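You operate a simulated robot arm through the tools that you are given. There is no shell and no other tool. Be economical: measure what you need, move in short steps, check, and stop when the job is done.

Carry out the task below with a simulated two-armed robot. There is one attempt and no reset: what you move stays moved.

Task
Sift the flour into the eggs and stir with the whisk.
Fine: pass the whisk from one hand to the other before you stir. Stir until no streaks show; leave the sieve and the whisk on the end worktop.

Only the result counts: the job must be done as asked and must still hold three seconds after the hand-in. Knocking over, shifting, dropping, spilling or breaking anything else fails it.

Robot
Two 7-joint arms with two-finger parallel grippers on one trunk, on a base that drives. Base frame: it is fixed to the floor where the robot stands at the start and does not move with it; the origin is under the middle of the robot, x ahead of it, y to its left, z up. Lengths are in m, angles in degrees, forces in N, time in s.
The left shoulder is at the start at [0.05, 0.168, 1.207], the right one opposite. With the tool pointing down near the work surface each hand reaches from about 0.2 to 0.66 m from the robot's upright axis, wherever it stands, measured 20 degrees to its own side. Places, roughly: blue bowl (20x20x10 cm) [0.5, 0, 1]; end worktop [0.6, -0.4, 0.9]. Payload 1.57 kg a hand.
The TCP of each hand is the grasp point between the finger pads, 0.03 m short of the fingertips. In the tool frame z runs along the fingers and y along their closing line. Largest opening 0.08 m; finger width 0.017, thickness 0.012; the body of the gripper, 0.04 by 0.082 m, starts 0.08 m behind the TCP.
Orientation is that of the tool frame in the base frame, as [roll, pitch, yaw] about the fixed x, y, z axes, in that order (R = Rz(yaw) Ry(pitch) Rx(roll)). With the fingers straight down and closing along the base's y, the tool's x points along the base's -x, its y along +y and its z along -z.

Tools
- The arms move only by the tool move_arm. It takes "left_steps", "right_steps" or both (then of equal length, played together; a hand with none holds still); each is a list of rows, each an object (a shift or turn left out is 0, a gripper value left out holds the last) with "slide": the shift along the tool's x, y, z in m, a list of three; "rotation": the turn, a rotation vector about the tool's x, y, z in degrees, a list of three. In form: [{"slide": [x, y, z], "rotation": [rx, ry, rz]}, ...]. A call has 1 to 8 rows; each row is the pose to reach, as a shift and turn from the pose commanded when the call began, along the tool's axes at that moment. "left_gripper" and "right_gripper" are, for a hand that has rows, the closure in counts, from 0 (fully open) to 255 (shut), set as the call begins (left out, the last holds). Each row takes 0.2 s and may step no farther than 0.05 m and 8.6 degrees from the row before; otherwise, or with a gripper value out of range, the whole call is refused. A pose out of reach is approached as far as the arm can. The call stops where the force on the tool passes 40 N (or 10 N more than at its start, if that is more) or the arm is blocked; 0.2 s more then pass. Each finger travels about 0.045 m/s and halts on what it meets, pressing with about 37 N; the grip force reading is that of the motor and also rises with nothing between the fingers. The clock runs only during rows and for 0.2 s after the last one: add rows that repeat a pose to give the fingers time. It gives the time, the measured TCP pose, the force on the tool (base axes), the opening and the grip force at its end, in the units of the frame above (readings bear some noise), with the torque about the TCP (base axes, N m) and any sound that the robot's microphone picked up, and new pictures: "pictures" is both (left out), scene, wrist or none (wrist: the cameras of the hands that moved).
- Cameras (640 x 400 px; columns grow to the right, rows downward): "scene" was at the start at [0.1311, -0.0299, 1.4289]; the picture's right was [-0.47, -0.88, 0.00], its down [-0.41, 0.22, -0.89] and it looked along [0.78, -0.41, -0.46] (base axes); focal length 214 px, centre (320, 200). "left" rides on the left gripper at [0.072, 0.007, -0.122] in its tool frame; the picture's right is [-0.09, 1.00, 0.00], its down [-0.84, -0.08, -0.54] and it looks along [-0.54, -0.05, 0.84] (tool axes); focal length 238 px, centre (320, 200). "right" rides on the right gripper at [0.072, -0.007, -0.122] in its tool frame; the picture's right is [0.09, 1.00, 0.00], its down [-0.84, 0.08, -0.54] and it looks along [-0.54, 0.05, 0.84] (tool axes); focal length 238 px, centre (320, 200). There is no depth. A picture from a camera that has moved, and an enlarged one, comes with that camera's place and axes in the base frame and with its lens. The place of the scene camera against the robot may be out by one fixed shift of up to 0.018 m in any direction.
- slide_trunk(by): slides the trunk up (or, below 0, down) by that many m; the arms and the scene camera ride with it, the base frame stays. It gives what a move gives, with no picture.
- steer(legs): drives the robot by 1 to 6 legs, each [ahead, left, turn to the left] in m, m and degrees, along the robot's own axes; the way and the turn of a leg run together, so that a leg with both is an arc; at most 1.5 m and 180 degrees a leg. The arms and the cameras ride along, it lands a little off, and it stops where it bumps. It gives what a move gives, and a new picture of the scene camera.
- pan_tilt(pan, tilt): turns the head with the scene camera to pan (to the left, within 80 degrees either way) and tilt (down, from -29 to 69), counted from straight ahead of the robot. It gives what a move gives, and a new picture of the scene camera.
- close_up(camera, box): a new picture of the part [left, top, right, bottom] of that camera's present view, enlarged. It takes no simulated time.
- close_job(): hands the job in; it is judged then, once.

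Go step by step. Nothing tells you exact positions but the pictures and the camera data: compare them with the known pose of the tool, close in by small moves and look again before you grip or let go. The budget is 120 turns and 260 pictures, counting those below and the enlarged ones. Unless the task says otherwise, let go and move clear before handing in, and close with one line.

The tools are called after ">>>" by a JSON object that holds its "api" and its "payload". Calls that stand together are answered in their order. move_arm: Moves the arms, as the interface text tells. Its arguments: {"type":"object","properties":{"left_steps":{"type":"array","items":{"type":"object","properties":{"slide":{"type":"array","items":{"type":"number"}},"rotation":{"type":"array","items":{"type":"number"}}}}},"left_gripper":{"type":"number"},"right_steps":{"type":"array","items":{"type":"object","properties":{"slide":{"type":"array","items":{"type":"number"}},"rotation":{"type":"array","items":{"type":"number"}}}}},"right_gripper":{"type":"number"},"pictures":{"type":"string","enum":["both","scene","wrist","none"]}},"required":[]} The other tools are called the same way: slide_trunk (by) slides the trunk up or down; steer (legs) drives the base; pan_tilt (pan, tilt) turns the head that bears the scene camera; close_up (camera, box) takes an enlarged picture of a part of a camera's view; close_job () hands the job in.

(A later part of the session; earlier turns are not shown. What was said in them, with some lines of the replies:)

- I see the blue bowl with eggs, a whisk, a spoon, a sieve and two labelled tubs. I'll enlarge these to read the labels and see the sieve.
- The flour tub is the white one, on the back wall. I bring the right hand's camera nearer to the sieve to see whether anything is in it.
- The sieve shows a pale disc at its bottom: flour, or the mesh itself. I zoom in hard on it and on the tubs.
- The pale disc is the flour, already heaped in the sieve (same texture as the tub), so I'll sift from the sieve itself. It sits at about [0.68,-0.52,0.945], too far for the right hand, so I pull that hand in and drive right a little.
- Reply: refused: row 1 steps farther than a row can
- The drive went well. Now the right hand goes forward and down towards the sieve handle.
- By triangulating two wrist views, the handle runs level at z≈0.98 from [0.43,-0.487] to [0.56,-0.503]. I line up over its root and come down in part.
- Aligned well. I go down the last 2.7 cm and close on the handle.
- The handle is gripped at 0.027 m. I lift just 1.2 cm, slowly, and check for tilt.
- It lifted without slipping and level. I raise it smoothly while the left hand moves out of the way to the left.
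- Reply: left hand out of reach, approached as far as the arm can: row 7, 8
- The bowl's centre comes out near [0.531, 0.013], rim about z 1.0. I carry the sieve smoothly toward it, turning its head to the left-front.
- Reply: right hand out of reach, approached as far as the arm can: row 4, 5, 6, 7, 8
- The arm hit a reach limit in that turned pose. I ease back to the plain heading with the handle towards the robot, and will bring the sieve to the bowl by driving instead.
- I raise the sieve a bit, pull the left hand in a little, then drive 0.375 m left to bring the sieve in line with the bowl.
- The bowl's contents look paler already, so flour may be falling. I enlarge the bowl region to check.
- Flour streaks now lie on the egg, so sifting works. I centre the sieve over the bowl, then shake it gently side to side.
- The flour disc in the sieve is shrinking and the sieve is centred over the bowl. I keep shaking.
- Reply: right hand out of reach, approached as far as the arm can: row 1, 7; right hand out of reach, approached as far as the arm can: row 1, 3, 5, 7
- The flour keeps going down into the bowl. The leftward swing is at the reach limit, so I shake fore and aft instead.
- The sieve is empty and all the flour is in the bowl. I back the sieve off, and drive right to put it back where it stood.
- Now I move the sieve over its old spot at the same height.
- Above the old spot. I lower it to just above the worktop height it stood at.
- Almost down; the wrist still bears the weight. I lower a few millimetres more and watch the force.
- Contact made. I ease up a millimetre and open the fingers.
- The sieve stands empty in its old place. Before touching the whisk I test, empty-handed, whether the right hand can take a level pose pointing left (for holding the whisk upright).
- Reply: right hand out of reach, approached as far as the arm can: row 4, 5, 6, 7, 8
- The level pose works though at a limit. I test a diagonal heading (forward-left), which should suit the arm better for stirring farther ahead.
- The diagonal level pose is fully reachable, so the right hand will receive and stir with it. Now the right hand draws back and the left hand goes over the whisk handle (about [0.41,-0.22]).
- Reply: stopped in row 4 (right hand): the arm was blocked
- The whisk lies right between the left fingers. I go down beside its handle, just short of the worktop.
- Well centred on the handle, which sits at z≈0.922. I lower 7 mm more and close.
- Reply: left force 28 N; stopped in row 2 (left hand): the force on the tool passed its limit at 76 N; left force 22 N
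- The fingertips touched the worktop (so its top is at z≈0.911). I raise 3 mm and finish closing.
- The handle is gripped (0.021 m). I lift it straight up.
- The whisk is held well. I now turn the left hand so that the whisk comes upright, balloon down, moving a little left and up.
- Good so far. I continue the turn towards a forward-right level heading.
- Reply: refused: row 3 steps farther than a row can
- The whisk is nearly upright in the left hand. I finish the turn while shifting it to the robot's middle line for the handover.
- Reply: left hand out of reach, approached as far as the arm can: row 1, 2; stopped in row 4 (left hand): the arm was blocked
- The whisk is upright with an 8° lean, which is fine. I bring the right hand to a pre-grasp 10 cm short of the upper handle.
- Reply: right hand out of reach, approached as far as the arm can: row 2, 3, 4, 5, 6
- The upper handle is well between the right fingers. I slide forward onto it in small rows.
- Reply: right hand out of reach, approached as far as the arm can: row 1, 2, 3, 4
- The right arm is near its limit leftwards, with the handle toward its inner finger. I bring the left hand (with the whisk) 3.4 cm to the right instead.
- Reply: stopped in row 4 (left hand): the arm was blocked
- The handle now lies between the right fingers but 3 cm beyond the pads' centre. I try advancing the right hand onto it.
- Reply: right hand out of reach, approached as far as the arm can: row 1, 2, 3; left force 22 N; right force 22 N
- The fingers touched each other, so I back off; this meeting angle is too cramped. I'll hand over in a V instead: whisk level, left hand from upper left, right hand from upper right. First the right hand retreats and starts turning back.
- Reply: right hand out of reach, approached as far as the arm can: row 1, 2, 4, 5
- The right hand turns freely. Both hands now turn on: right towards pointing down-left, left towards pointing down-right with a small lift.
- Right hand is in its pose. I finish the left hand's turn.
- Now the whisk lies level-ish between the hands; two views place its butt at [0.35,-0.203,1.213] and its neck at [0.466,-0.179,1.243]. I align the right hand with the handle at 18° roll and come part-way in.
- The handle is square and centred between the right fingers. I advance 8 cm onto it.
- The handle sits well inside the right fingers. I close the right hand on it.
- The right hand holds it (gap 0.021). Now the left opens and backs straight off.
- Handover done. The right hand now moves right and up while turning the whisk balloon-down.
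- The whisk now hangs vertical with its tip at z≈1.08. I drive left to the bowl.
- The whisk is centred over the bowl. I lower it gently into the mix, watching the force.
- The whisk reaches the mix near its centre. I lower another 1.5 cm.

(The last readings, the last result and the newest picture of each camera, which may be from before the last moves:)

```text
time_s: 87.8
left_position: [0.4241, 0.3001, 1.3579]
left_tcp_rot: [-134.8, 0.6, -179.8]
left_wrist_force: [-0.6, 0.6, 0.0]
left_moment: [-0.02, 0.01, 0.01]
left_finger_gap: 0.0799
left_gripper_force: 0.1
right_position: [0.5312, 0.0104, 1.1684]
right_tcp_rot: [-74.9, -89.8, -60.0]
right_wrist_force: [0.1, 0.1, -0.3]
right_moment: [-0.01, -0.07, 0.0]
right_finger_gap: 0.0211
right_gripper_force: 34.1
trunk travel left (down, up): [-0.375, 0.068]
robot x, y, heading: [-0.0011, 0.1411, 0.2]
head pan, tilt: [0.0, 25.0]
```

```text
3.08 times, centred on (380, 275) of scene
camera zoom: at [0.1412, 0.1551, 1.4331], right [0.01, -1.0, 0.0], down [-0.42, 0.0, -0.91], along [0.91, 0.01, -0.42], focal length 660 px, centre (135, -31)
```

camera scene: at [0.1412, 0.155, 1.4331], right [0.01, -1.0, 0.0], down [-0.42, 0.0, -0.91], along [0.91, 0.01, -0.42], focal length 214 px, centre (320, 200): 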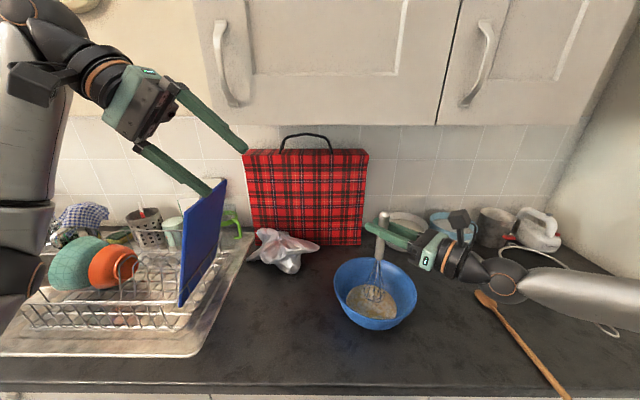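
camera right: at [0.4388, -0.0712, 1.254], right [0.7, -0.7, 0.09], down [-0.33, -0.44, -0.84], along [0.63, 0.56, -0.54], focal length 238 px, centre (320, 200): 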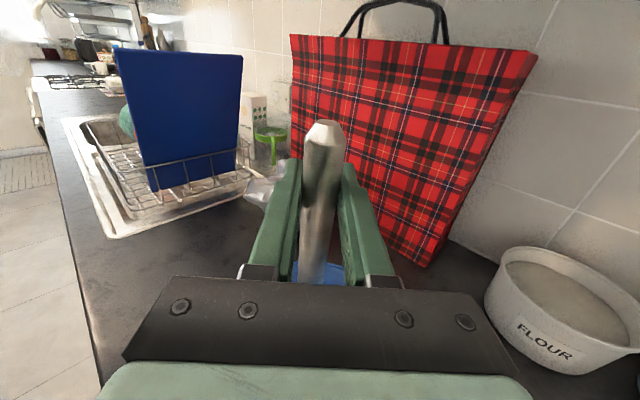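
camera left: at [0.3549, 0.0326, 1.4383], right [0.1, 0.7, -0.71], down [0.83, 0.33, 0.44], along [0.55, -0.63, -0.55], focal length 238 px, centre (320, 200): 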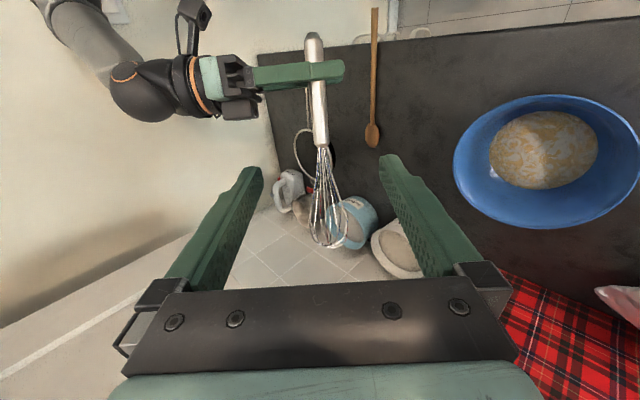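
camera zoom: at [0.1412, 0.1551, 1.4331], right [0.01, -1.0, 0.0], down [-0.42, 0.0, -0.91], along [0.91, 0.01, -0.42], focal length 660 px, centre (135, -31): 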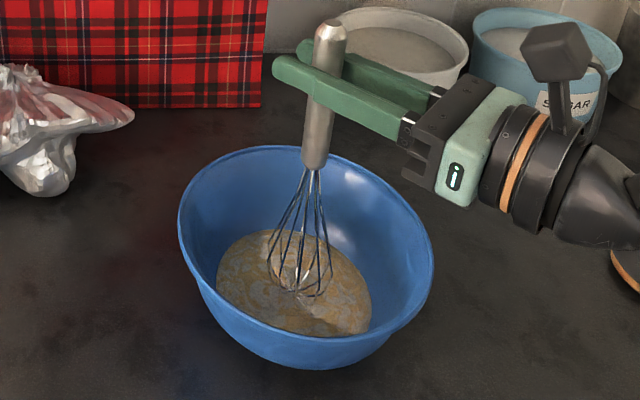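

The whisk is in the mix. I stir in small circles.

>>> {"api": "move_arm", "payload": {"right_steps": [{"slide": [0, 0.02, 0]}, {"slide": [0, 0.01, 0.0173]}, {"slide": [0, -0.01, 0.0173]}, {"slide": [0, -0.02, 0]}, {"slide": [0, -0.01, -0.0173]}, {"slide": [0, 0.01, -0.0173]}, {"slide": [0, 0.02, 0]}, {"slide": [0, 0, 0]}], "pictures": "none"}}

>>> {"api": "move_arm", "payload": {"right_steps": [{"slide": [0, 0.022, 0]}, {"slide": [0, 0.011, 0.019]}, {"slide": [0, -0.011, 0.019]}, {"slide": [0, -0.022, 0]}, {"slide": [0, -0.011, -0.019]}, {"slide": [0, 0.011, -0.019]}, {"slide": [0, 0.022, 0]}, {"slide": [0, 0, 0]}], "pictures": "none"}}

>>> {"api": "close_up", "payload": {"camera": "scene", "box": [330, 210, 430, 340]}}

```text
time_s: 89.7
left_position: [0.4252, 0.2992, 1.3578]
left_tcp_rot: [-134.8, 0.6, -179.8]
left_wrist_force: [-0.4, -0.5, 0.2]
left_moment: [0.0, -0.02, 0.0]
left_finger_gap: 0.0798
left_gripper_force: 0.0
right_position: [0.5295, 0.0103, 1.1663]
right_tcp_rot: [-73.8, -89.9, -61.2]
right_wrist_force: [0.7, 0.3, -0.9]
right_moment: [0.01, -0.01, -0.04]
right_finger_gap: 0.0211
right_gripper_force: 34.7
trunk travel left (down, up): [-0.375, 0.068]
robot x, y, heading: [-0.002, 0.1398, 0.4]
head pan, tilt: [0.0, 25.0]
```

```text
time_s: 91.5
left_position: [0.4263, 0.3, 1.3567]
left_tcp_rot: [-134.7, 0.7, -179.8]
left_wrist_force: [-0.1, 0.2, -0.1]
left_moment: [-0.01, -0.01, 0.02]
left_finger_gap: 0.0799
left_gripper_force: 0.1
right_position: [0.5305, 0.0113, 1.1669]
right_tcp_rot: [-68.3, -89.9, -66.6]
right_wrist_force: [0.0, 0.2, -1.2]
right_moment: [0.01, 0.01, -0.03]
right_finger_gap: 0.0207
right_gripper_force: 34.3
trunk travel left (down, up): [-0.375, 0.068]
robot x, y, heading: [-0.0037, 0.1388, 0.4]
head pan, tilt: [0.0, 25.0]
```

```text
3.08 times, centred on (380, 275) of scene
camera zoom: at [0.1406, 0.1555, 1.4332], right [0.01, -1.0, 0.0], down [-0.42, 0.0, -0.91], along [0.91, 0.01, -0.42], focal length 660 px, centre (135, -31)
```

zoom: 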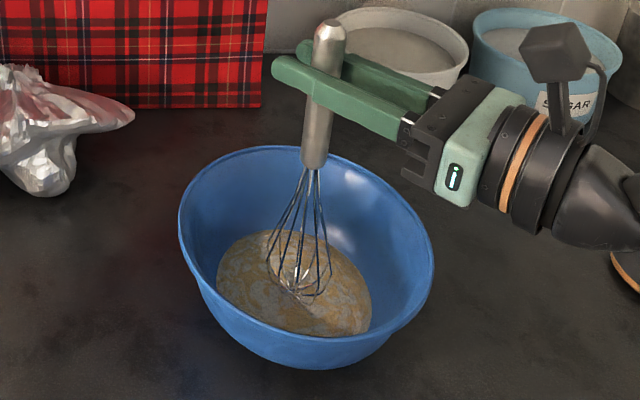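

The streaks are softening and the bowl has not moved. I keep stirring.

>>> {"api": "move_arm", "payload": {"right_steps": [{"slide": [0, 0.024, 0]}, {"slide": [0, 0.012, 0.021]}, {"slide": [0, -0.012, 0.021]}, {"slide": [0, -0.024, 0]}, {"slide": [0, -0.012, -0.021]}, {"slide": [0, 0.012, -0.021]}, {"slide": [0, 0.024, 0]}, {"slide": [0, 0, 0]}], "pictures": "none"}}

>>> {"api": "move_arm", "payload": {"right_steps": [{"slide": [0, 0.024, 0]}, {"slide": [0, 0.012, 0.021]}, {"slide": [0, -0.012, 0.021]}, {"slide": [0, -0.024, 0]}, {"slide": [0, -0.012, -0.021]}, {"slide": [0, 0.012, -0.021]}, {"slide": [0, 0.024, 0]}, {"slide": [0, 0, 0]}], "pictures": "none"}}

>>> {"api": "move_arm", "payload": {"right_steps": [{"slide": [0, 0.024, 0]}, {"slide": [0, 0.012, 0.021]}, {"slide": [0, -0.012, 0.021]}, {"slide": [0, -0.024, 0]}, {"slide": [0, -0.012, -0.021]}, {"slide": [0, 0.012, -0.021]}, {"slide": [0, 0.024, 0]}, {"slide": [0, 0, 0]}], "pictures": "none"}}

>>> {"api": "move_arm", "payload": {"right_steps": [{"slide": [0, 0.024, 0]}, {"slide": [0, 0.012, 0.021]}, {"slide": [0, -0.012, 0.021]}, {"slide": [0, -0.024, 0]}, {"slide": [0, -0.012, -0.021]}, {"slide": [0, 0.012, -0.021]}, {"slide": [0, 0.024, 0]}, {"slide": [0, 0, 0]}], "pictures": "none"}}

>>> {"api": "close_up", "payload": {"camera": "scene", "box": [330, 210, 430, 340]}}

```text
time_s: 93.2
left_position: [0.425, 0.2993, 1.3578]
left_tcp_rot: [-134.8, 0.6, -179.8]
left_wrist_force: [-0.5, 0.1, -0.8]
left_moment: [-0.01, 0.01, 0.01]
left_finger_gap: 0.0802
left_gripper_force: 0.0
right_position: [0.5311, 0.0118, 1.1659]
right_tcp_rot: [-68.1, -89.8, -66.9]
right_wrist_force: [0.1, 0.1, -0.5]
right_moment: [-0.02, -0.01, -0.01]
right_finger_gap: 0.0209
right_gripper_force: 34.0
trunk travel left (down, up): [-0.375, 0.068]
robot x, y, heading: [-0.0001, 0.1458, 0.2]
head pan, tilt: [0.0, 25.0]
```

```text
time_s: 95.0
left_position: [0.4249, 0.2993, 1.3565]
left_tcp_rot: [-134.7, 0.6, -179.7]
left_wrist_force: [0.9, 0.6, 0.1]
left_moment: [0.01, -0.04, 0.03]
left_finger_gap: 0.08
left_gripper_force: 0.1
right_position: [0.5302, 0.0123, 1.1667]
right_tcp_rot: [-68.1, -89.7, -66.9]
right_wrist_force: [-1.5, 0.5, -0.8]
right_moment: [0.01, -0.02, -0.01]
right_finger_gap: 0.0208
right_gripper_force: 34.9
trunk travel left (down, up): [-0.375, 0.068]
robot x, y, heading: [-0.0034, 0.1448, 0.4]
head pan, tilt: [0.0, 25.0]
```

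```text
time_s: 96.8
left_position: [0.4257, 0.2997, 1.3581]
left_tcp_rot: [-134.7, 0.6, -179.8]
left_wrist_force: [0.0, -0.8, 1.0]
left_moment: [0.02, 0.0, 0.03]
left_finger_gap: 0.0802
left_gripper_force: 0.0
right_position: [0.5307, 0.0105, 1.167]
right_tcp_rot: [-68.4, -89.9, -66.5]
right_wrist_force: [-0.6, 0.6, 0.0]
right_moment: [0.01, 0.01, -0.04]
right_finger_gap: 0.021
right_gripper_force: 34.2
trunk travel left (down, up): [-0.375, 0.068]
robot x, y, heading: [0.0008, 0.1418, 0.5]
head pan, tilt: [0.0, 25.0]
```

```text
time_s: 98.7
left_position: [0.4242, 0.3002, 1.3572]
left_tcp_rot: [-134.7, 0.6, -179.8]
left_wrist_force: [-0.7, -0.3, -0.3]
left_moment: [-0.01, 0.0, -0.02]
left_finger_gap: 0.0802
left_gripper_force: 0.0
right_position: [0.5303, 0.0123, 1.1664]
right_tcp_rot: [-69.5, -89.9, -65.5]
right_wrist_force: [-0.5, 0.8, -0.6]
right_moment: [-0.04, 0.01, 0.03]
right_finger_gap: 0.0209
right_gripper_force: 34.2
trunk travel left (down, up): [-0.375, 0.068]
robot x, y, heading: [0.0001, 0.1416, 0.6]
head pan, tilt: [0.0, 25.0]
```

```text
3.08 times, centred on (380, 275) of scene
camera zoom: at [0.1405, 0.1554, 1.4332], right [0.01, -1.0, 0.0], down [-0.42, 0.0, -0.91], along [0.91, 0.01, -0.42], focal length 660 px, centre (135, -31)
```

zoom: 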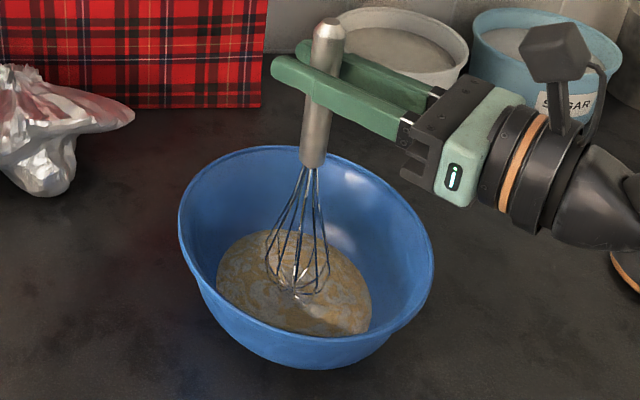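

The tip still shows above the surface, so it isn't deep enough. I lower in small steps, watching force.

>>> {"api": "move_arm", "payload": {"right_steps": [{"slide": [-0.004, 0, 0.0]}, {"slide": [-0.008, 0, 0.0]}, {"slide": [-0.012, 0, 0.0]}], "pictures": "none"}}

>>> {"api": "close_up", "payload": {"camera": "scene", "box": [350, 250, 400, 330]}}

```text
time_s: 99.5
left_position: [0.4252, 0.3003, 1.3564]
left_tcp_rot: [-134.7, 0.5, -179.8]
left_wrist_force: [-0.4, 0.1, 0.2]
left_moment: [-0.01, 0.0, 0.03]
left_finger_gap: 0.0799
left_gripper_force: 0.1
right_position: [0.5313, 0.0115, 1.1547]
right_tcp_rot: [-79.0, -89.8, -56.0]
right_wrist_force: [0.6, 1.2, -0.9]
right_moment: [0.02, 0.01, 0.02]
right_finger_gap: 0.021
right_gripper_force: 34.2
trunk travel left (down, up): [-0.375, 0.068]
robot x, y, heading: [0.0007, 0.1449, 0.4]
head pan, tilt: [0.0, 25.0]
```

```text
5.00 times, centred on (375, 290) of scene
camera zoom: at [0.1411, 0.1551, 1.4331], right [0.01, -1.0, 0.0], down [-0.42, 0.0, -0.91], along [0.91, 0.01, -0.42], focal length 1072 px, centre (45, -250)
```

zoom: 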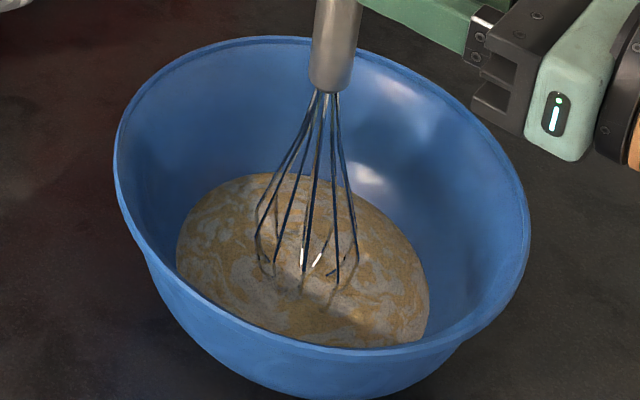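

Now the tip is submerged and centred. I stir with wider circles at this depth.

>>> {"api": "move_arm", "payload": {"right_steps": [{"slide": [-0.005, 0.024, 0]}, {"slide": [-0.005, 0.012, 0.021]}, {"slide": [-0.005, -0.012, 0.021]}, {"slide": [-0.005, -0.024, 0]}, {"slide": [-0.005, -0.012, -0.021]}, {"slide": [-0.005, 0.012, -0.021]}, {"slide": [-0.005, 0.024, 0]}, {"slide": [-0.005, 0, 0]}], "pictures": "none"}}

>>> {"api": "move_arm", "payload": {"right_steps": [{"slide": [0, 0.026, 0]}, {"slide": [0, 0.013, 0.0225]}, {"slide": [0, -0.013, 0.0225]}, {"slide": [0, -0.026, 0]}, {"slide": [0, -0.013, -0.0225]}, {"slide": [0, 0.013, -0.0225]}, {"slide": [0, 0.026, 0]}, {"slide": [0, 0, 0]}], "pictures": "none"}}

>>> {"api": "move_arm", "payload": {"right_steps": [{"slide": [0, 0.026, 0]}, {"slide": [0, 0.013, 0.0225]}, {"slide": [0, -0.013, 0.0225]}, {"slide": [0, -0.026, 0]}, {"slide": [0, -0.013, -0.0225]}, {"slide": [0, 0.013, -0.0225]}, {"slide": [0, 0.026, 0]}, {"slide": [0, 0, 0]}], "pictures": "none"}}

>>> {"api": "close_up", "payload": {"camera": "scene", "box": [350, 250, 400, 330]}}

```text
time_s: 101.2
left_position: [0.4254, 0.2995, 1.358]
left_tcp_rot: [-134.7, 0.6, -179.9]
left_wrist_force: [-0.5, -0.3, 0.1]
left_moment: [-0.02, -0.02, -0.03]
left_finger_gap: 0.08
left_gripper_force: 0.1
right_position: [0.5303, 0.0109, 1.15]
right_tcp_rot: [-55.5, -89.8, -79.7]
right_wrist_force: [0.0, -0.4, -0.4]
right_moment: [0.0, -0.01, 0.0]
right_finger_gap: 0.0209
right_gripper_force: 34.3
trunk travel left (down, up): [-0.375, 0.068]
robot x, y, heading: [-0.0011, 0.1444, 0.1]
head pan, tilt: [0.0, 25.0]
```

```text
time_s: 103.0
left_position: [0.4263, 0.2991, 1.3564]
left_tcp_rot: [-134.7, 0.7, -179.8]
left_wrist_force: [-0.3, -0.5, -0.2]
left_moment: [0.03, -0.02, 0.01]
left_finger_gap: 0.08
left_gripper_force: 0.0
right_position: [0.5298, 0.0107, 1.1505]
right_tcp_rot: [-67.7, -89.7, -67.4]
right_wrist_force: [-0.6, 0.4, -0.1]
right_moment: [0.02, -0.01, -0.02]
right_finger_gap: 0.021
right_gripper_force: 34.2
trunk travel left (down, up): [-0.375, 0.068]
robot x, y, heading: [0.0001, 0.1407, 0.6]
head pan, tilt: [0.0, 25.0]
```

```text
time_s: 104.8
left_position: [0.4246, 0.3002, 1.3575]
left_tcp_rot: [-134.8, 0.5, -179.9]
left_wrist_force: [0.3, -0.1, -0.3]
left_moment: [0.02, -0.02, -0.01]
left_finger_gap: 0.08
left_gripper_force: 0.0
right_position: [0.5298, 0.0112, 1.1496]
right_tcp_rot: [-68.9, -89.8, -66.2]
right_wrist_force: [-0.2, -0.5, -0.4]
right_moment: [-0.01, 0.02, -0.01]
right_finger_gap: 0.0209
right_gripper_force: 34.4
trunk travel left (down, up): [-0.375, 0.068]
robot x, y, heading: [-0.0035, 0.1392, 0.6]
head pan, tilt: [0.0, 25.0]
```

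```text
5.00 times, centred on (375, 290) of scene
camera zoom: at [0.1405, 0.1552, 1.4332], right [0.01, -1.0, 0.0], down [-0.42, 0.0, -0.91], along [0.91, 0.01, -0.42], focal length 1072 px, centre (45, -250)
```

zoom: 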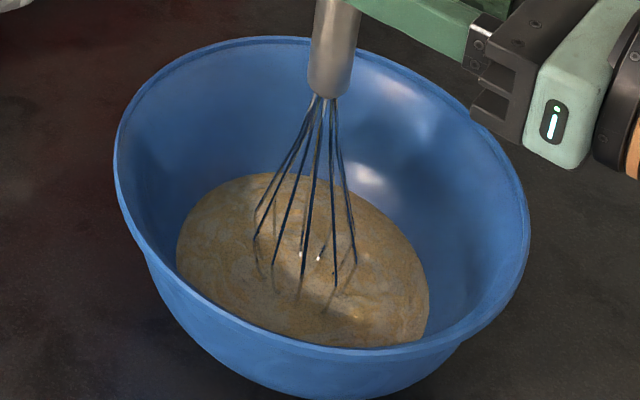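

Now the streaks fade quickly at this depth. More circles.

>>> {"api": "move_arm", "payload": {"right_steps": [{"slide": [0, 0.026, 0]}, {"slide": [0, 0.013, 0.0225]}, {"slide": [0, -0.013, 0.0225]}, {"slide": [0, -0.026, 0]}, {"slide": [0, -0.013, -0.0225]}, {"slide": [0, 0.013, -0.0225]}, {"slide": [0, 0.026, 0]}, {"slide": [0, 0, 0]}], "pictures": "none"}}

>>> {"api": "move_arm", "payload": {"right_steps": [{"slide": [0, 0.026, 0]}, {"slide": [0, 0.013, 0.0225]}, {"slide": [0, -0.013, 0.0225]}, {"slide": [0, -0.026, 0]}, {"slide": [0, -0.013, -0.0225]}, {"slide": [0, 0.013, -0.0225]}, {"slide": [0, 0.026, 0]}, {"slide": [0, 0, 0]}], "pictures": "none"}}

>>> {"api": "move_arm", "payload": {"right_steps": [{"slide": [0, 0.026, 0]}, {"slide": [0, 0.013, 0.0225]}, {"slide": [0, -0.013, 0.0225]}, {"slide": [0, -0.026, 0]}, {"slide": [0, -0.013, -0.0225]}, {"slide": [0, 0.013, -0.0225]}, {"slide": [0, 0.026, 0]}, {"slide": [0, 0, 0]}], "pictures": "none"}}

>>> {"api": "close_up", "payload": {"camera": "scene", "box": [350, 250, 400, 330]}}

```text
time_s: 106.7
left_position: [0.4249, 0.2998, 1.3579]
left_tcp_rot: [-134.7, 0.6, -179.8]
left_wrist_force: [-0.2, 0.7, -0.2]
left_moment: [-0.03, -0.01, 0.0]
left_finger_gap: 0.08
left_gripper_force: 0.1
right_position: [0.5297, 0.0109, 1.1482]
right_tcp_rot: [-72.6, -89.9, -62.4]
right_wrist_force: [0.7, -0.5, -1.0]
right_moment: [0.0, 0.0, -0.01]
right_finger_gap: 0.0206
right_gripper_force: 34.1
trunk travel left (down, up): [-0.375, 0.068]
robot x, y, heading: [-0.0038, 0.1391, 0.4]
head pan, tilt: [0.0, 25.0]
```

```text
time_s: 108.5
left_position: [0.4248, 0.2996, 1.3587]
left_tcp_rot: [-134.8, 0.7, -179.8]
left_wrist_force: [0.2, 0.0, -0.5]
left_moment: [0.01, -0.03, 0.03]
left_finger_gap: 0.0801
left_gripper_force: 0.1
right_position: [0.5302, 0.0108, 1.1501]
right_tcp_rot: [-66.4, -89.8, -68.8]
right_wrist_force: [0.2, -0.2, 0.0]
right_moment: [-0.04, -0.03, -0.01]
right_finger_gap: 0.0205
right_gripper_force: 34.2
trunk travel left (down, up): [-0.375, 0.068]
robot x, y, heading: [-0.0031, 0.1418, 0.3]
head pan, tilt: [0.0, 25.0]
```

```text
time_s: 110.2
left_position: [0.4246, 0.299, 1.3562]
left_tcp_rot: [-134.7, 0.6, -179.8]
left_wrist_force: [-0.4, 0.0, 1.0]
left_moment: [0.0, 0.0, 0.0]
left_finger_gap: 0.08
left_gripper_force: 0.0
right_position: [0.5293, 0.0114, 1.1506]
right_tcp_rot: [-68.1, -89.8, -66.9]
right_wrist_force: [-0.3, 0.8, -1.7]
right_moment: [0.03, -0.02, -0.03]
right_finger_gap: 0.0209
right_gripper_force: 34.1
trunk travel left (down, up): [-0.375, 0.068]
robot x, y, heading: [-0.0005, 0.1468, 0.4]
head pan, tilt: [0.0, 25.0]
```

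```text
5.00 times, centred on (375, 290) of scene
camera zoom: at [0.1406, 0.1553, 1.4332], right [0.01, -1.0, 0.0], down [-0.42, 0.0, -0.91], along [0.91, 0.01, -0.42], focal length 1072 px, centre (45, -250)
```

zoom: 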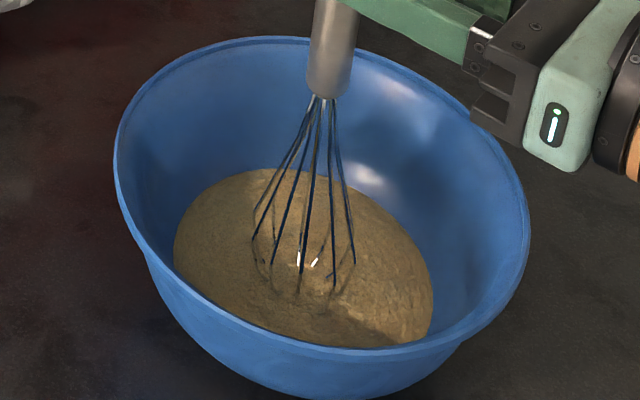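

The mix looks even now. Two more rounds to be sure, then I lift the whisk straight up and let it drip.

>>> {"api": "move_arm", "payload": {"right_steps": [{"slide": [0, 0.028, 0]}, {"slide": [0, 0.014, 0.024]}, {"slide": [0, -0.014, 0.024]}, {"slide": [0, -0.028, 0]}, {"slide": [0, -0.014, -0.024]}, {"slide": [0, 0.014, -0.024]}, {"slide": [0, 0.028, 0]}, {"slide": [0, 0, 0]}], "pictures": "none"}}

>>> {"api": "move_arm", "payload": {"right_steps": [{"slide": [0, 0.026, 0]}, {"slide": [0, 0.013, 0.0225]}, {"slide": [0, -0.013, 0.0225]}, {"slide": [0, -0.026, 0]}, {"slide": [0, -0.013, -0.0225]}, {"slide": [0, 0.013, -0.0225]}, {"slide": [0, 0.026, 0]}, {"slide": [0, 0, 0]}], "pictures": "none"}}

>>> {"api": "move_arm", "payload": {"right_steps": [{"slide": [0.015, 0, 0]}, {"slide": [0.03, 0, 0]}, {"slide": [0.05, 0, 0]}, {"slide": [0.08, 0, 0]}, {"slide": [0.11, 0, 0]}, {"slide": [0.135, 0, 0]}, {"slide": [0.15, 0, 0]}, {"slide": [0.15, 0, 0]}], "pictures": "none"}}

>>> {"api": "close_up", "payload": {"camera": "scene", "box": [320, 170, 430, 340]}}

```text
time_s: 112.0
left_position: [0.4238, 0.2996, 1.3569]
left_tcp_rot: [-134.8, 0.6, -179.8]
left_wrist_force: [-0.4, 0.2, 0.7]
left_moment: [-0.02, -0.03, -0.03]
left_finger_gap: 0.0803
left_gripper_force: 0.0
right_position: [0.5301, 0.0117, 1.1507]
right_tcp_rot: [-51.5, -89.8, -83.5]
right_wrist_force: [-0.7, -0.2, -0.9]
right_moment: [0.0, 0.03, -0.01]
right_finger_gap: 0.0208
right_gripper_force: 34.8
right hand out of reach, approached as far as the arm can: row 1, 7
trunk travel left (down, up): [-0.375, 0.068]
robot x, y, heading: [-0.0035, 0.1382, 0.7]
head pan, tilt: [0.0, 25.0]
```

```text
time_s: 113.8
left_position: [0.4248, 0.299, 1.3586]
left_tcp_rot: [-134.6, 0.6, -179.8]
left_wrist_force: [-0.2, 0.8, -0.3]
left_moment: [0.02, -0.01, 0.03]
left_finger_gap: 0.0803
left_gripper_force: 0.0
right_position: [0.5289, 0.01, 1.1496]
right_tcp_rot: [-67.9, -89.9, -67.3]
right_wrist_force: [-0.1, 0.4, -0.5]
right_moment: [-0.04, -0.01, 0.02]
right_finger_gap: 0.021
right_gripper_force: 34.6
trunk travel left (down, up): [-0.375, 0.068]
robot x, y, heading: [0.003, 0.1422, 0.6]
head pan, tilt: [0.0, 25.0]
```

```text
time_s: 115.7
left_position: [0.4263, 0.2994, 1.3569]
left_tcp_rot: [-134.7, 0.5, -179.7]
left_wrist_force: [0.9, 0.0, -0.5]
left_moment: [-0.01, -0.01, 0.0]
left_finger_gap: 0.0801
left_gripper_force: 0.1
right_position: [0.5306, 0.0104, 1.3001]
right_tcp_rot: [-75.3, -89.8, -59.6]
right_wrist_force: [-0.8, 0.0, -0.1]
right_moment: [-0.02, 0.0, -0.02]
right_finger_gap: 0.0209
right_gripper_force: 34.2
trunk travel left (down, up): [-0.375, 0.068]
robot x, y, heading: [0.0016, 0.1431, 0.5]
head pan, tilt: [0.0, 25.0]
```

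```text
2.35 times, centred on (375, 255) of scene
camera zoom: at [0.1412, 0.155, 1.4331], right [0.01, -1.0, 0.0], down [-0.42, 0.0, -0.91], along [0.91, 0.01, -0.42], focal length 505 px, centre (191, 71)
```

zoom: 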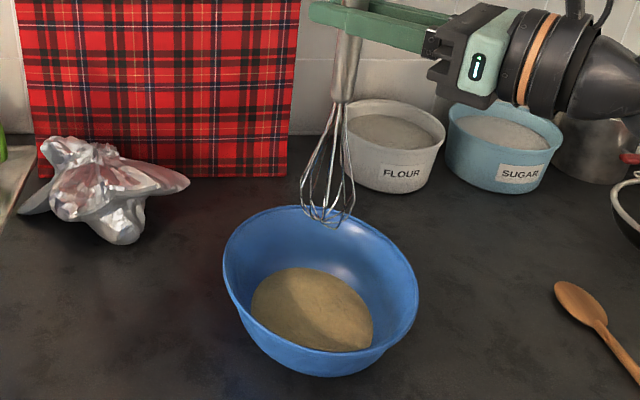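

The batter is uniform, no streaks. I wait a second over the bowl, pull back the same way, and drive right again.

>>> {"api": "move_arm", "payload": {"right_steps": [{"slide": [0, 0, 0]}, {"slide": [0, 0, 0]}, {"slide": [0, 0, 0]}, {"slide": [0.005, -0.014, -0.017]}, {"slide": [0.01, -0.028, -0.034]}, {"slide": [0.015, -0.042, -0.051]}, {"slide": [0.015, -0.056, -0.068]}, {"slide": [0.015, -0.065, -0.083]}], "pictures": "none"}}

>>> {"api": "steer", "payload": {"legs": [[0, -0.36, -0.4]]}}

```text
time_s: 117.5
left_position: [0.4251, 0.299, 1.3574]
left_tcp_rot: [-134.7, 0.6, -179.9]
left_wrist_force: [0.1, -0.2, 0.5]
left_moment: [-0.04, -0.04, -0.01]
left_finger_gap: 0.0803
left_gripper_force: 0.1
right_position: [0.4254, -0.0026, 1.3149]
right_tcp_rot: [-62.4, -89.8, -72.7]
right_wrist_force: [-1.1, 0.0, -1.1]
right_moment: [0.02, 0.0, 0.02]
right_finger_gap: 0.0208
right_gripper_force: 33.9
trunk travel left (down, up): [-0.375, 0.068]
robot x, y, heading: [-0.0033, 0.1406, 0.5]
head pan, tilt: [0.0, 25.0]
```

```text
time_s: 121.2
left_position: [0.4285, -0.0641, 1.3572]
left_tcp_rot: [-134.7, 0.5, 179.8]
left_wrist_force: [0.7, -0.4, 0.1]
left_moment: [-0.02, 0.03, 0.02]
left_finger_gap: 0.08
left_gripper_force: 0.1
right_position: [0.4249, -0.366, 1.3144]
right_tcp_rot: [-71.6, -89.7, -63.9]
right_wrist_force: [-0.2, -0.4, -0.4]
right_moment: [-0.01, 0.04, 0.01]
right_finger_gap: 0.0207
right_gripper_force: 34.2
trunk travel left (down, up): [-0.375, 0.068]
robot x, y, heading: [-0.001, -0.2208, -0.2]
head pan, tilt: [0.0, 25.0]
camera scene: at [0.1424, -0.2069, 1.4331], right [0.0, -1.0, 0.0], down [-0.42, 0.0, -0.91], along [0.91, 0.0, -0.42], focal length 214 px, centre (320, 200)
```

scene: 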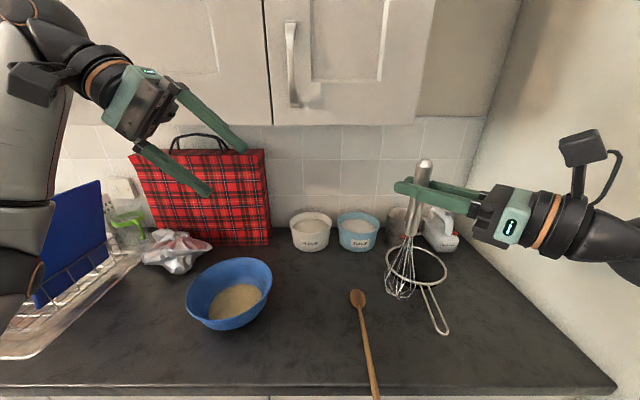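

The whisk hangs clear again. I turn the right hand to fingers-down so the whisk lies level with the balloon pointing away.

>>> {"api": "move_arm", "payload": {"right_steps": [{"slide": [0.005, 0, 0], "rotation": [5.6, -2.32, -5.6]}, {"slide": [0.01, 0, 0], "rotation": [11.2, -4.64, -11.2]}, {"slide": [0.015, 0, 0], "rotation": [16.8, -6.96, -16.8]}, {"slide": [0.015, 0, 0], "rotation": [22.4, -9.3, -22.4]}, {"slide": [0.015, 0, 0], "rotation": [28, -11.6, -28]}, {"slide": [0.015, 0, 0], "rotation": [33.6, -13.9, -33.6]}], "pictures": "none"}}

>>> {"api": "move_arm", "payload": {"right_steps": [{"rotation": [5.6, -2.32, -5.6]}, {"rotation": [11.2, -4.64, -11.2]}, {"rotation": [16.8, -6.96, -16.8]}, {"rotation": [22.4, -9.3, -22.4]}, {"rotation": [28, -11.6, -28]}, {"rotation": [33.6, -13.9, -33.6]}], "pictures": "scene"}}

>>> {"api": "move_arm", "payload": {"right_steps": [{"rotation": [5.6, -2.32, -5.6]}, {"rotation": [11.2, -4.64, -11.2]}, {"rotation": [16.8, -6.96, -16.8]}, {"rotation": [22.4, -9.3, -22.4]}, {"rotation": [28, -11.6, -28]}, {"rotation": [33.6, -13.9, -33.6]}]}}

```text
time_s: 122.6
left_position: [0.429, -0.0644, 1.3568]
left_tcp_rot: [-134.6, 0.5, 179.7]
left_wrist_force: [0.6, -0.2, 0.2]
left_moment: [0.01, -0.04, 0.03]
left_finger_gap: 0.0801
left_gripper_force: 0.0
right_position: [0.4256, -0.3661, 1.3285]
right_tcp_rot: [129.9, -54.4, 129.5]
right_wrist_force: [0.5, -1.0, -0.5]
right_moment: [0.05, 0.04, 0.01]
right_finger_gap: 0.0206
right_gripper_force: 34.1
trunk travel left (down, up): [-0.375, 0.068]
robot x, y, heading: [-0.0004, -0.2207, 0.1]
head pan, tilt: [0.0, 25.0]
```

```text
time_s: 124.0
left_position: [0.428, -0.0649, 1.3565]
left_tcp_rot: [-134.7, 0.4, 179.7]
left_wrist_force: [1.2, -0.1, 0.0]
left_moment: [-0.03, -0.02, -0.04]
left_finger_gap: 0.0798
left_gripper_force: 0.1
right_position: [0.4253, -0.3665, 1.3306]
right_tcp_rot: [150.9, -22.3, 150.6]
right_wrist_force: [-0.2, 0.2, -0.6]
right_moment: [0.02, 0.08, -0.02]
right_finger_gap: 0.0208
right_gripper_force: 34.6
trunk travel left (down, up): [-0.375, 0.068]
robot x, y, heading: [-0.0009, -0.22, 0.1]
head pan, tilt: [0.0, 25.0]
camera scene: at [0.1424, -0.2061, 1.4331], right [0.0, -1.0, 0.0], down [-0.42, 0.0, -0.91], along [0.91, 0.0, -0.42], focal length 214 px, centre (320, 200)
```

scene: 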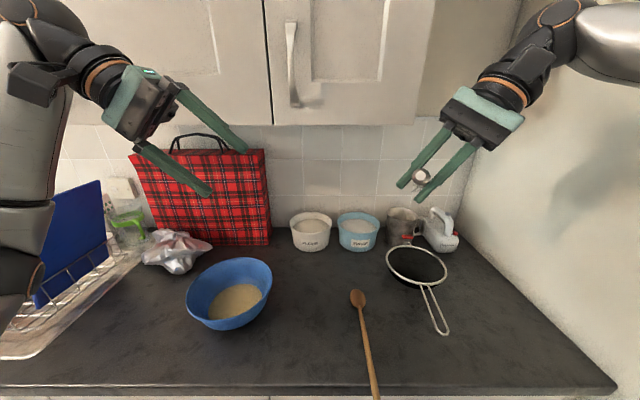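

```text
time_s: 125.4
left_position: [0.4285, -0.0647, 1.3573]
left_tcp_rot: [-134.7, 0.5, 179.7]
left_wrist_force: [-0.8, -0.5, -0.7]
left_moment: [0.02, -0.04, 0.0]
left_finger_gap: 0.0801
left_gripper_force: 0.0
right_position: [0.3979, -0.4013, 1.3053]
right_tcp_rot: [179.7, 0.0, 179.5]
right_wrist_force: [-0.5, 0.8, -1.7]
right_moment: [0.01, 0.1, -0.02]
right_finger_gap: 0.021
right_gripper_force: 34.8
right hand out of reach, approached as far as the arm can: row 3, 4, 5, 6
trunk travel left (down, up): [-0.375, 0.068]
robot x, y, heading: [0.0027, -0.2179, -0.3]
head pan, tilt: [0.0, 25.0]
camera scene: at [0.1422, -0.2066, 1.4332], right [0.0, -1.0, 0.0], down [-0.42, 0.0, -0.91], along [0.91, 0.0, -0.42], focal length 214 px, centre (320, 200)
camera right: at [0.3249, -0.4075, 1.4296], right [-0.08, 1.0, 0.0], down [0.84, 0.07, 0.54], along [0.54, 0.05, -0.84], focal length 238 px, centre (320, 200)
```

scene: 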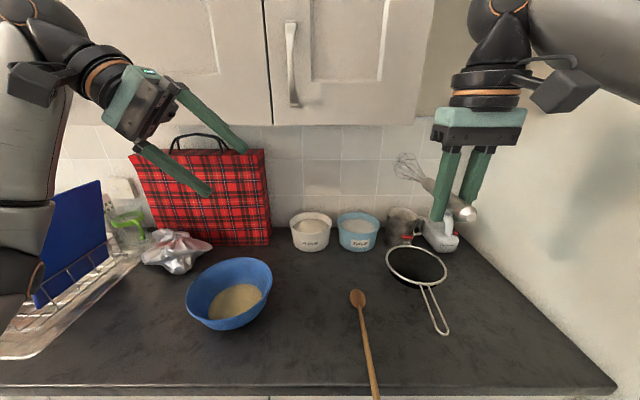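
right: 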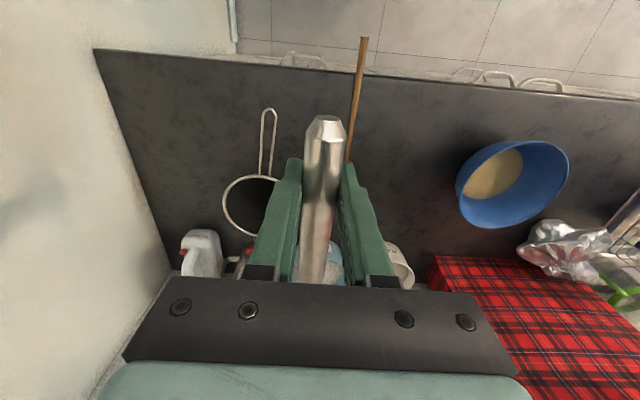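

The whisk is level in the right hand. I drive 0.2 m left so it is above the free strip between bowl and spoon.

>>> {"api": "steer", "payload": {"legs": [[0, 0.198, 0.2]]}}

>>> {"api": "move_arm", "payload": {"right_steps": [{"slide": [-0.005, 0, 0.04]}, {"slide": [-0.005, 0, 0.08]}, {"slide": [-0.005, 0, 0.12]}, {"slide": [-0.005, 0, 0.16]}, {"slide": [-0.005, 0, 0.2]}, {"slide": [-0.005, 0, 0.24]}]}}

```text
time_s: 127.7
left_position: [0.4283, 0.1316, 1.3568]
left_tcp_rot: [-134.7, 0.5, 179.8]
left_wrist_force: [-0.9, 0.3, -0.2]
left_moment: [-0.03, -0.02, -0.01]
left_finger_gap: 0.0801
left_gripper_force: 0.0
right_position: [0.3982, -0.204, 1.3054]
right_tcp_rot: [179.6, -0.1, 179.6]
right_wrist_force: [0.3, -0.1, 0.0]
right_moment: [-0.04, 0.08, 0.01]
right_finger_gap: 0.0207
right_gripper_force: 34.3
trunk travel left (down, up): [-0.375, 0.068]
robot x, y, heading: [-0.002, -0.0252, -0.2]
head pan, tilt: [0.0, 25.0]
camera scene: at [0.1423, -0.0109, 1.4331], right [0.0, -1.0, 0.0], down [-0.42, 0.0, -0.91], along [0.91, 0.0, -0.42], focal length 214 px, centre (320, 200)
```

scene: 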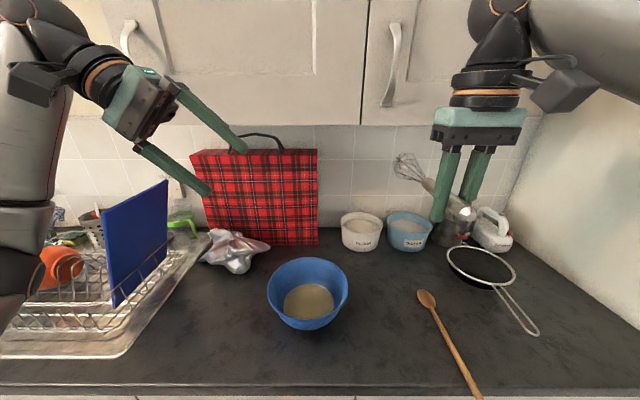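

```text
time_s: 129.1
left_position: [0.4276, 0.1325, 1.358]
left_tcp_rot: [-134.7, 0.5, 179.8]
left_wrist_force: [-0.2, 0.1, 0.1]
left_moment: [0.0, 0.03, -0.03]
left_finger_gap: 0.0801
left_gripper_force: 0.0
right_position: [0.402, -0.2038, 1.065]
right_tcp_rot: [179.6, 0.0, 179.6]
right_wrist_force: [0.4, 0.0, -0.7]
right_moment: [-0.01, 0.13, 0.0]
right_finger_gap: 0.0206
right_gripper_force: 34.1
trunk travel left (down, up): [-0.375, 0.068]
robot x, y, heading: [-0.0017, -0.0233, 0.2]
head pan, tilt: [0.0, 25.0]
camera scene: at [0.1428, -0.0115, 1.4331], right [0.0, -1.0, 0.0], down [-0.42, 0.0, -0.91], along [0.91, 0.0, -0.42], focal length 214 px, centre (320, 200)
camera right: at [0.3297, -0.2102, 1.189], right [-0.09, 1.0, 0.01], down [0.84, 0.07, 0.54], along [0.54, 0.05, -0.84], focal length 238 px, centre (320, 200)
```

scene: 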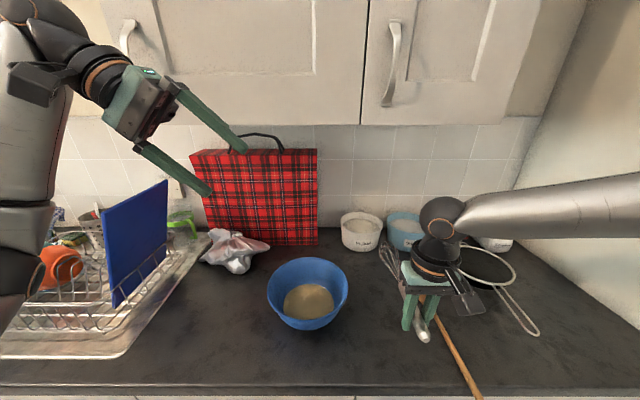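
right: 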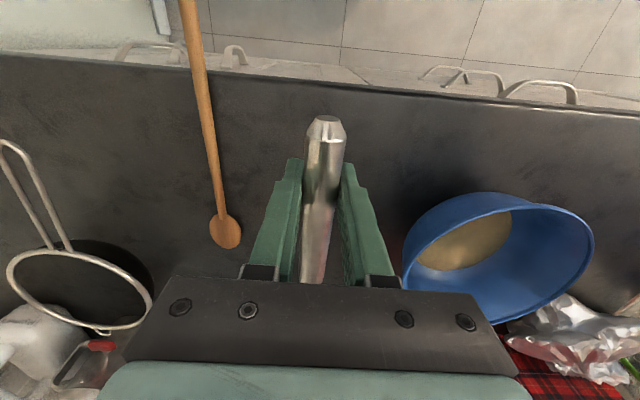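

There is free room on both sides. I lower the whisk to the worktop, slowly at the end.

>>> {"api": "move_arm", "payload": {"right_steps": [{"slide": [0, 0, 0.035]}, {"slide": [0, 0, 0.07]}, {"slide": [0, 0, 0.095]}, {"slide": [0, 0, 0.107]}, {"slide": [0, 0, 0.113]}, {"slide": [0, 0, 0.118]}, {"slide": [0, 0, 0.121]}]}}

>>> {"api": "close_up", "payload": {"camera": "scene", "box": [350, 220, 510, 400]}}

```text
time_s: 130.7
left_position: [0.4271, 0.1305, 1.3586]
left_tcp_rot: [-134.7, 0.3, 179.9]
left_wrist_force: [0.5, -0.6, 0.1]
left_moment: [-0.04, 0.01, 0.02]
left_finger_gap: 0.0802
left_gripper_force: 0.1
right_position: [0.4034, -0.2023, 0.9448]
right_tcp_rot: [179.8, 0.0, 179.6]
right_wrist_force: [0.7, 0.2, -0.9]
right_moment: [0.02, 0.08, 0.01]
right_finger_gap: 0.0208
right_gripper_force: 33.7
trunk travel left (down, up): [-0.375, 0.068]
robot x, y, heading: [0.0024, -0.027, 0.1]
head pan, tilt: [0.0, 25.0]
camera scene: at [0.1423, -0.0113, 1.4331], right [0.0, -1.0, 0.0], down [-0.42, 0.0, -0.91], along [0.91, 0.0, -0.42], focal length 214 px, centre (320, 200)
camera right: at [0.3309, -0.2097, 1.0686], right [-0.09, 1.0, 0.01], down [0.84, 0.07, 0.54], along [0.54, 0.05, -0.84], focal length 238 px, centre (320, 200)
```

scene: 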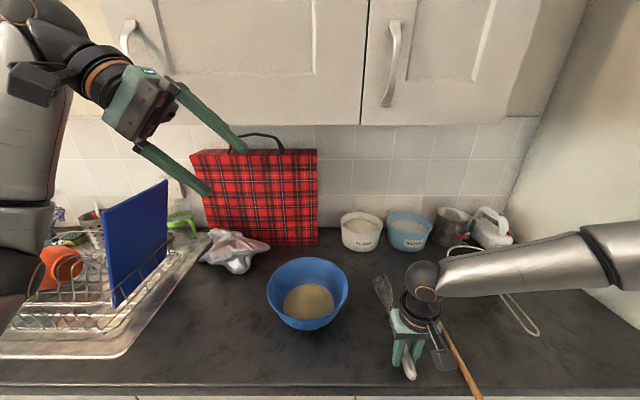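
right: 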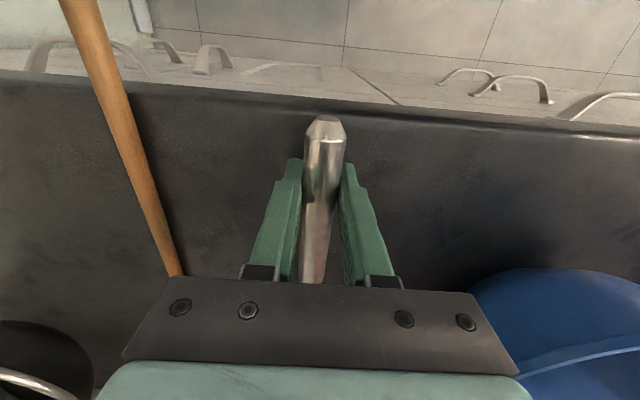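

```text
2.22 times, centred on (430, 310) of scene
camera zoom: at [0.1423, -0.0113, 1.4331], right [0.0, -1.0, 0.0], down [-0.42, 0.0, -0.91], along [0.91, 0.0, -0.42], focal length 477 px, centre (76, -44)
```

zoom: 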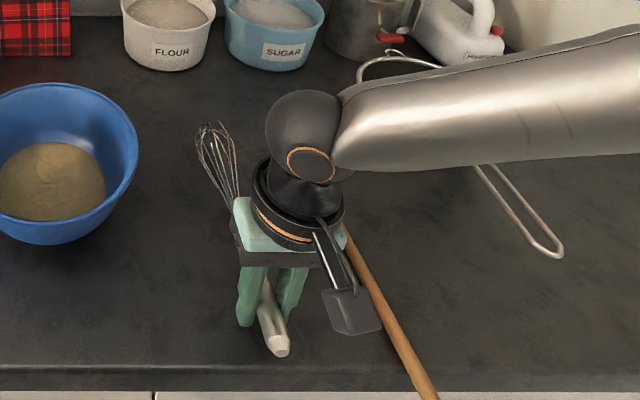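

The balloon is a few millimetres above the worktop. I lower 2 mm more and open.

>>> {"api": "move_arm", "payload": {"right_steps": [{"slide": [0, 0, 0.001]}, {"slide": [0, 0, 0.002]}], "pictures": "none"}}

>>> {"api": "move_arm", "payload": {"right_steps": [{"slide": [0, 0, 0]}, {"slide": [0, 0, 0]}, {"slide": [0, 0, 0]}], "right_gripper": 150, "pictures": "wrist"}}

```text
time_s: 131.3
left_position: [0.4278, 0.1298, 1.3572]
left_tcp_rot: [-134.7, 0.5, 179.8]
left_wrist_force: [-0.9, 0.3, -0.2]
left_moment: [0.01, -0.01, 0.0]
left_finger_gap: 0.0799
left_gripper_force: 0.0
right_position: [0.4027, -0.2037, 0.9419]
right_tcp_rot: [179.6, 0.0, 179.6]
right_wrist_force: [0.0, -0.4, -1.1]
right_moment: [-0.01, 0.1, 0.02]
right_finger_gap: 0.0207
right_gripper_force: 34.3
trunk travel left (down, up): [-0.375, 0.068]
robot x, y, heading: [0.0034, -0.0256, -0.1]
head pan, tilt: [0.0, 25.0]
```

```text
time_s: 132.1
left_position: [0.4268, 0.1305, 1.3562]
left_tcp_rot: [-134.6, 0.5, 179.8]
left_wrist_force: [-0.1, 0.0, 0.0]
left_moment: [-0.04, -0.01, 0.02]
left_finger_gap: 0.08
left_gripper_force: 0.1
right_position: [0.4033, -0.205, 0.9435]
right_tcp_rot: [179.7, 0.0, 179.5]
right_wrist_force: [0.5, -0.5, 0.4]
right_moment: [0.01, 0.04, 0.01]
right_finger_gap: 0.0329
right_gripper_force: 0.0
trunk travel left (down, up): [-0.375, 0.068]
robot x, y, heading: [-0.0005, -0.0216, 0.0]
head pan, tilt: [0.0, 25.0]
camera right: at [0.3304, -0.2096, 1.0667], right [-0.09, 1.0, 0.01], down [0.84, 0.07, 0.54], along [0.54, 0.05, -0.84], focal length 238 px, centre (320, 200)
```

right: 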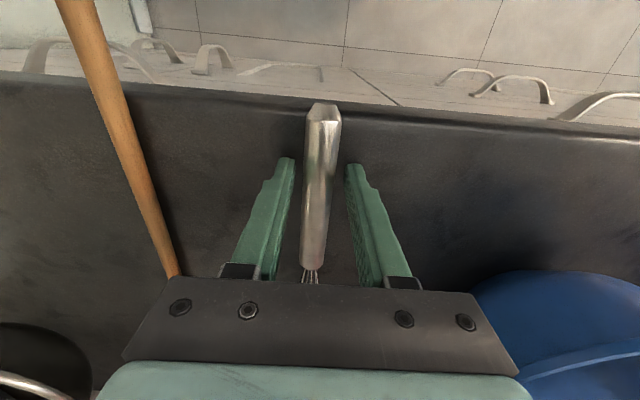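

The whisk rests on the worktop between the fingers. I open a little wider, lift straight up and look.

>>> {"api": "move_arm", "payload": {"right_steps": [{"slide": [0, 0, 0]}, {"slide": [0, 0, 0]}, {"slide": [0, 0, -0.01]}, {"slide": [0, 0, -0.05]}, {"slide": [0, 0, -0.1]}, {"slide": [0, 0, -0.15]}, {"slide": [0, 0, -0.2]}, {"slide": [0.03, 0, -0.24]}], "right_gripper": 60}}

>>> {"api": "move_arm", "payload": {"right_steps": [{"slide": [0.02, -0.045, -0.01]}, {"slide": [0.04, -0.09, -0.02]}, {"slide": [0.05, -0.13, -0.03]}]}}

>>> {"api": "close_up", "payload": {"camera": "scene", "box": [240, 200, 560, 400]}}

>>> {"api": "close_up", "payload": {"camera": "scene", "box": [260, 250, 356, 335]}}

```text
time_s: 133.9
left_position: [0.4259, 0.1309, 1.3575]
left_tcp_rot: [-134.8, 0.7, 179.7]
left_wrist_force: [-1.0, 0.2, 0.5]
left_moment: [0.01, -0.01, 0.04]
left_finger_gap: 0.0801
left_gripper_force: 0.1
right_position: [0.3708, -0.2026, 1.1854]
right_tcp_rot: [179.7, 0.0, 179.8]
right_wrist_force: [-1.1, 0.5, 0.1]
right_moment: [0.01, -0.03, -0.02]
right_finger_gap: 0.0611
right_gripper_force: 0.1
trunk travel left (down, up): [-0.375, 0.068]
robot x, y, heading: [0.0008, -0.0245, 0.3]
head pan, tilt: [0.0, 25.0]
camera scene: at [0.1408, -0.0112, 1.4333], right [0.0, -1.0, 0.0], down [-0.42, 0.0, -0.91], along [0.91, 0.0, -0.42], focal length 214 px, centre (320, 200)
camera right: at [0.2985, -0.2099, 1.3079], right [-0.09, 1.0, 0.01], down [0.84, 0.07, 0.54], along [0.54, 0.05, -0.84], focal length 238 px, centre (320, 200)
```

scene: 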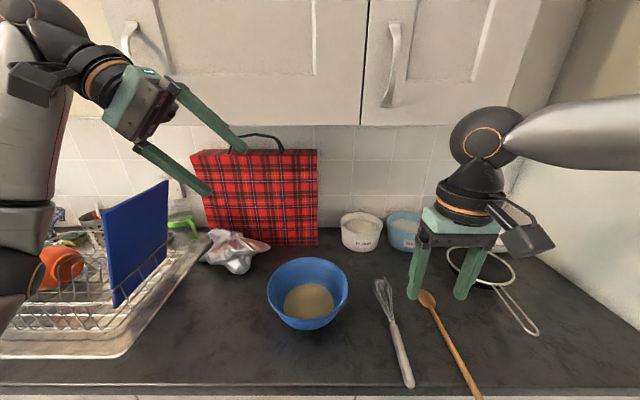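
right: 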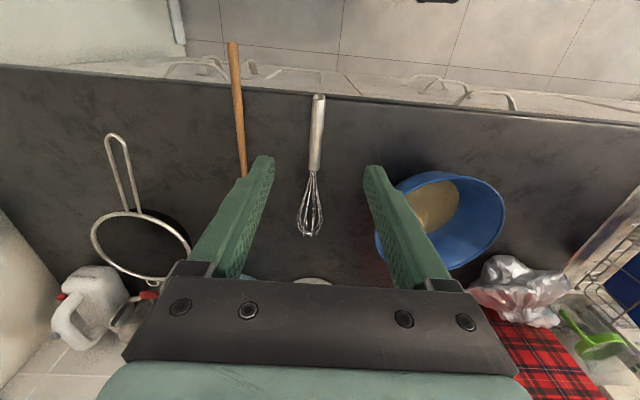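

```text
refused: row 1 steps farther than a row can; nothing moved
```

```text
2.00 times, centred on (400, 300) of scene
camera zoom: at [0.1408, -0.0112, 1.4333], right [0.0, -1.0, 0.0], down [-0.42, 0.0, -0.91], along [0.91, 0.0, -0.42], focal length 429 px, centre (160, 0)
```

zoom: 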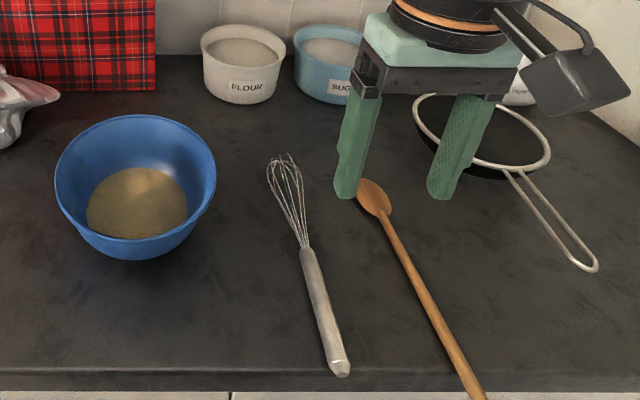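

```text
4.71 times, centred on (308, 292) of scene
camera zoom: at [0.1408, -0.0112, 1.4333], right [0.0, -1.0, 0.0], down [-0.42, 0.0, -0.91], along [0.91, 0.0, -0.42], focal length 1009 px, centre (376, -235)
```

zoom: 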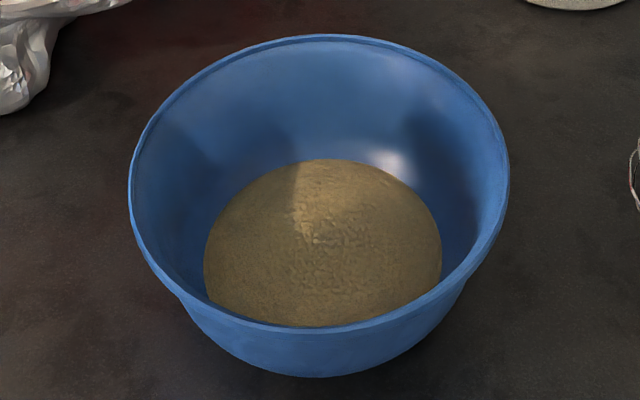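

The whisk and the empty sieve lie on the worktop, the batter is even with no streaks, nothing else has moved, and both hands are clear. I hand in.

>>> {"api": "close_job", "payload": {}}

```text
The job is handed in.
```

The flour is sifted into the eggs and whisked until no streaks showed. I passed the whisk from the left hand to the right before stirring, and both the sieve and the whisk are back on the worktop.
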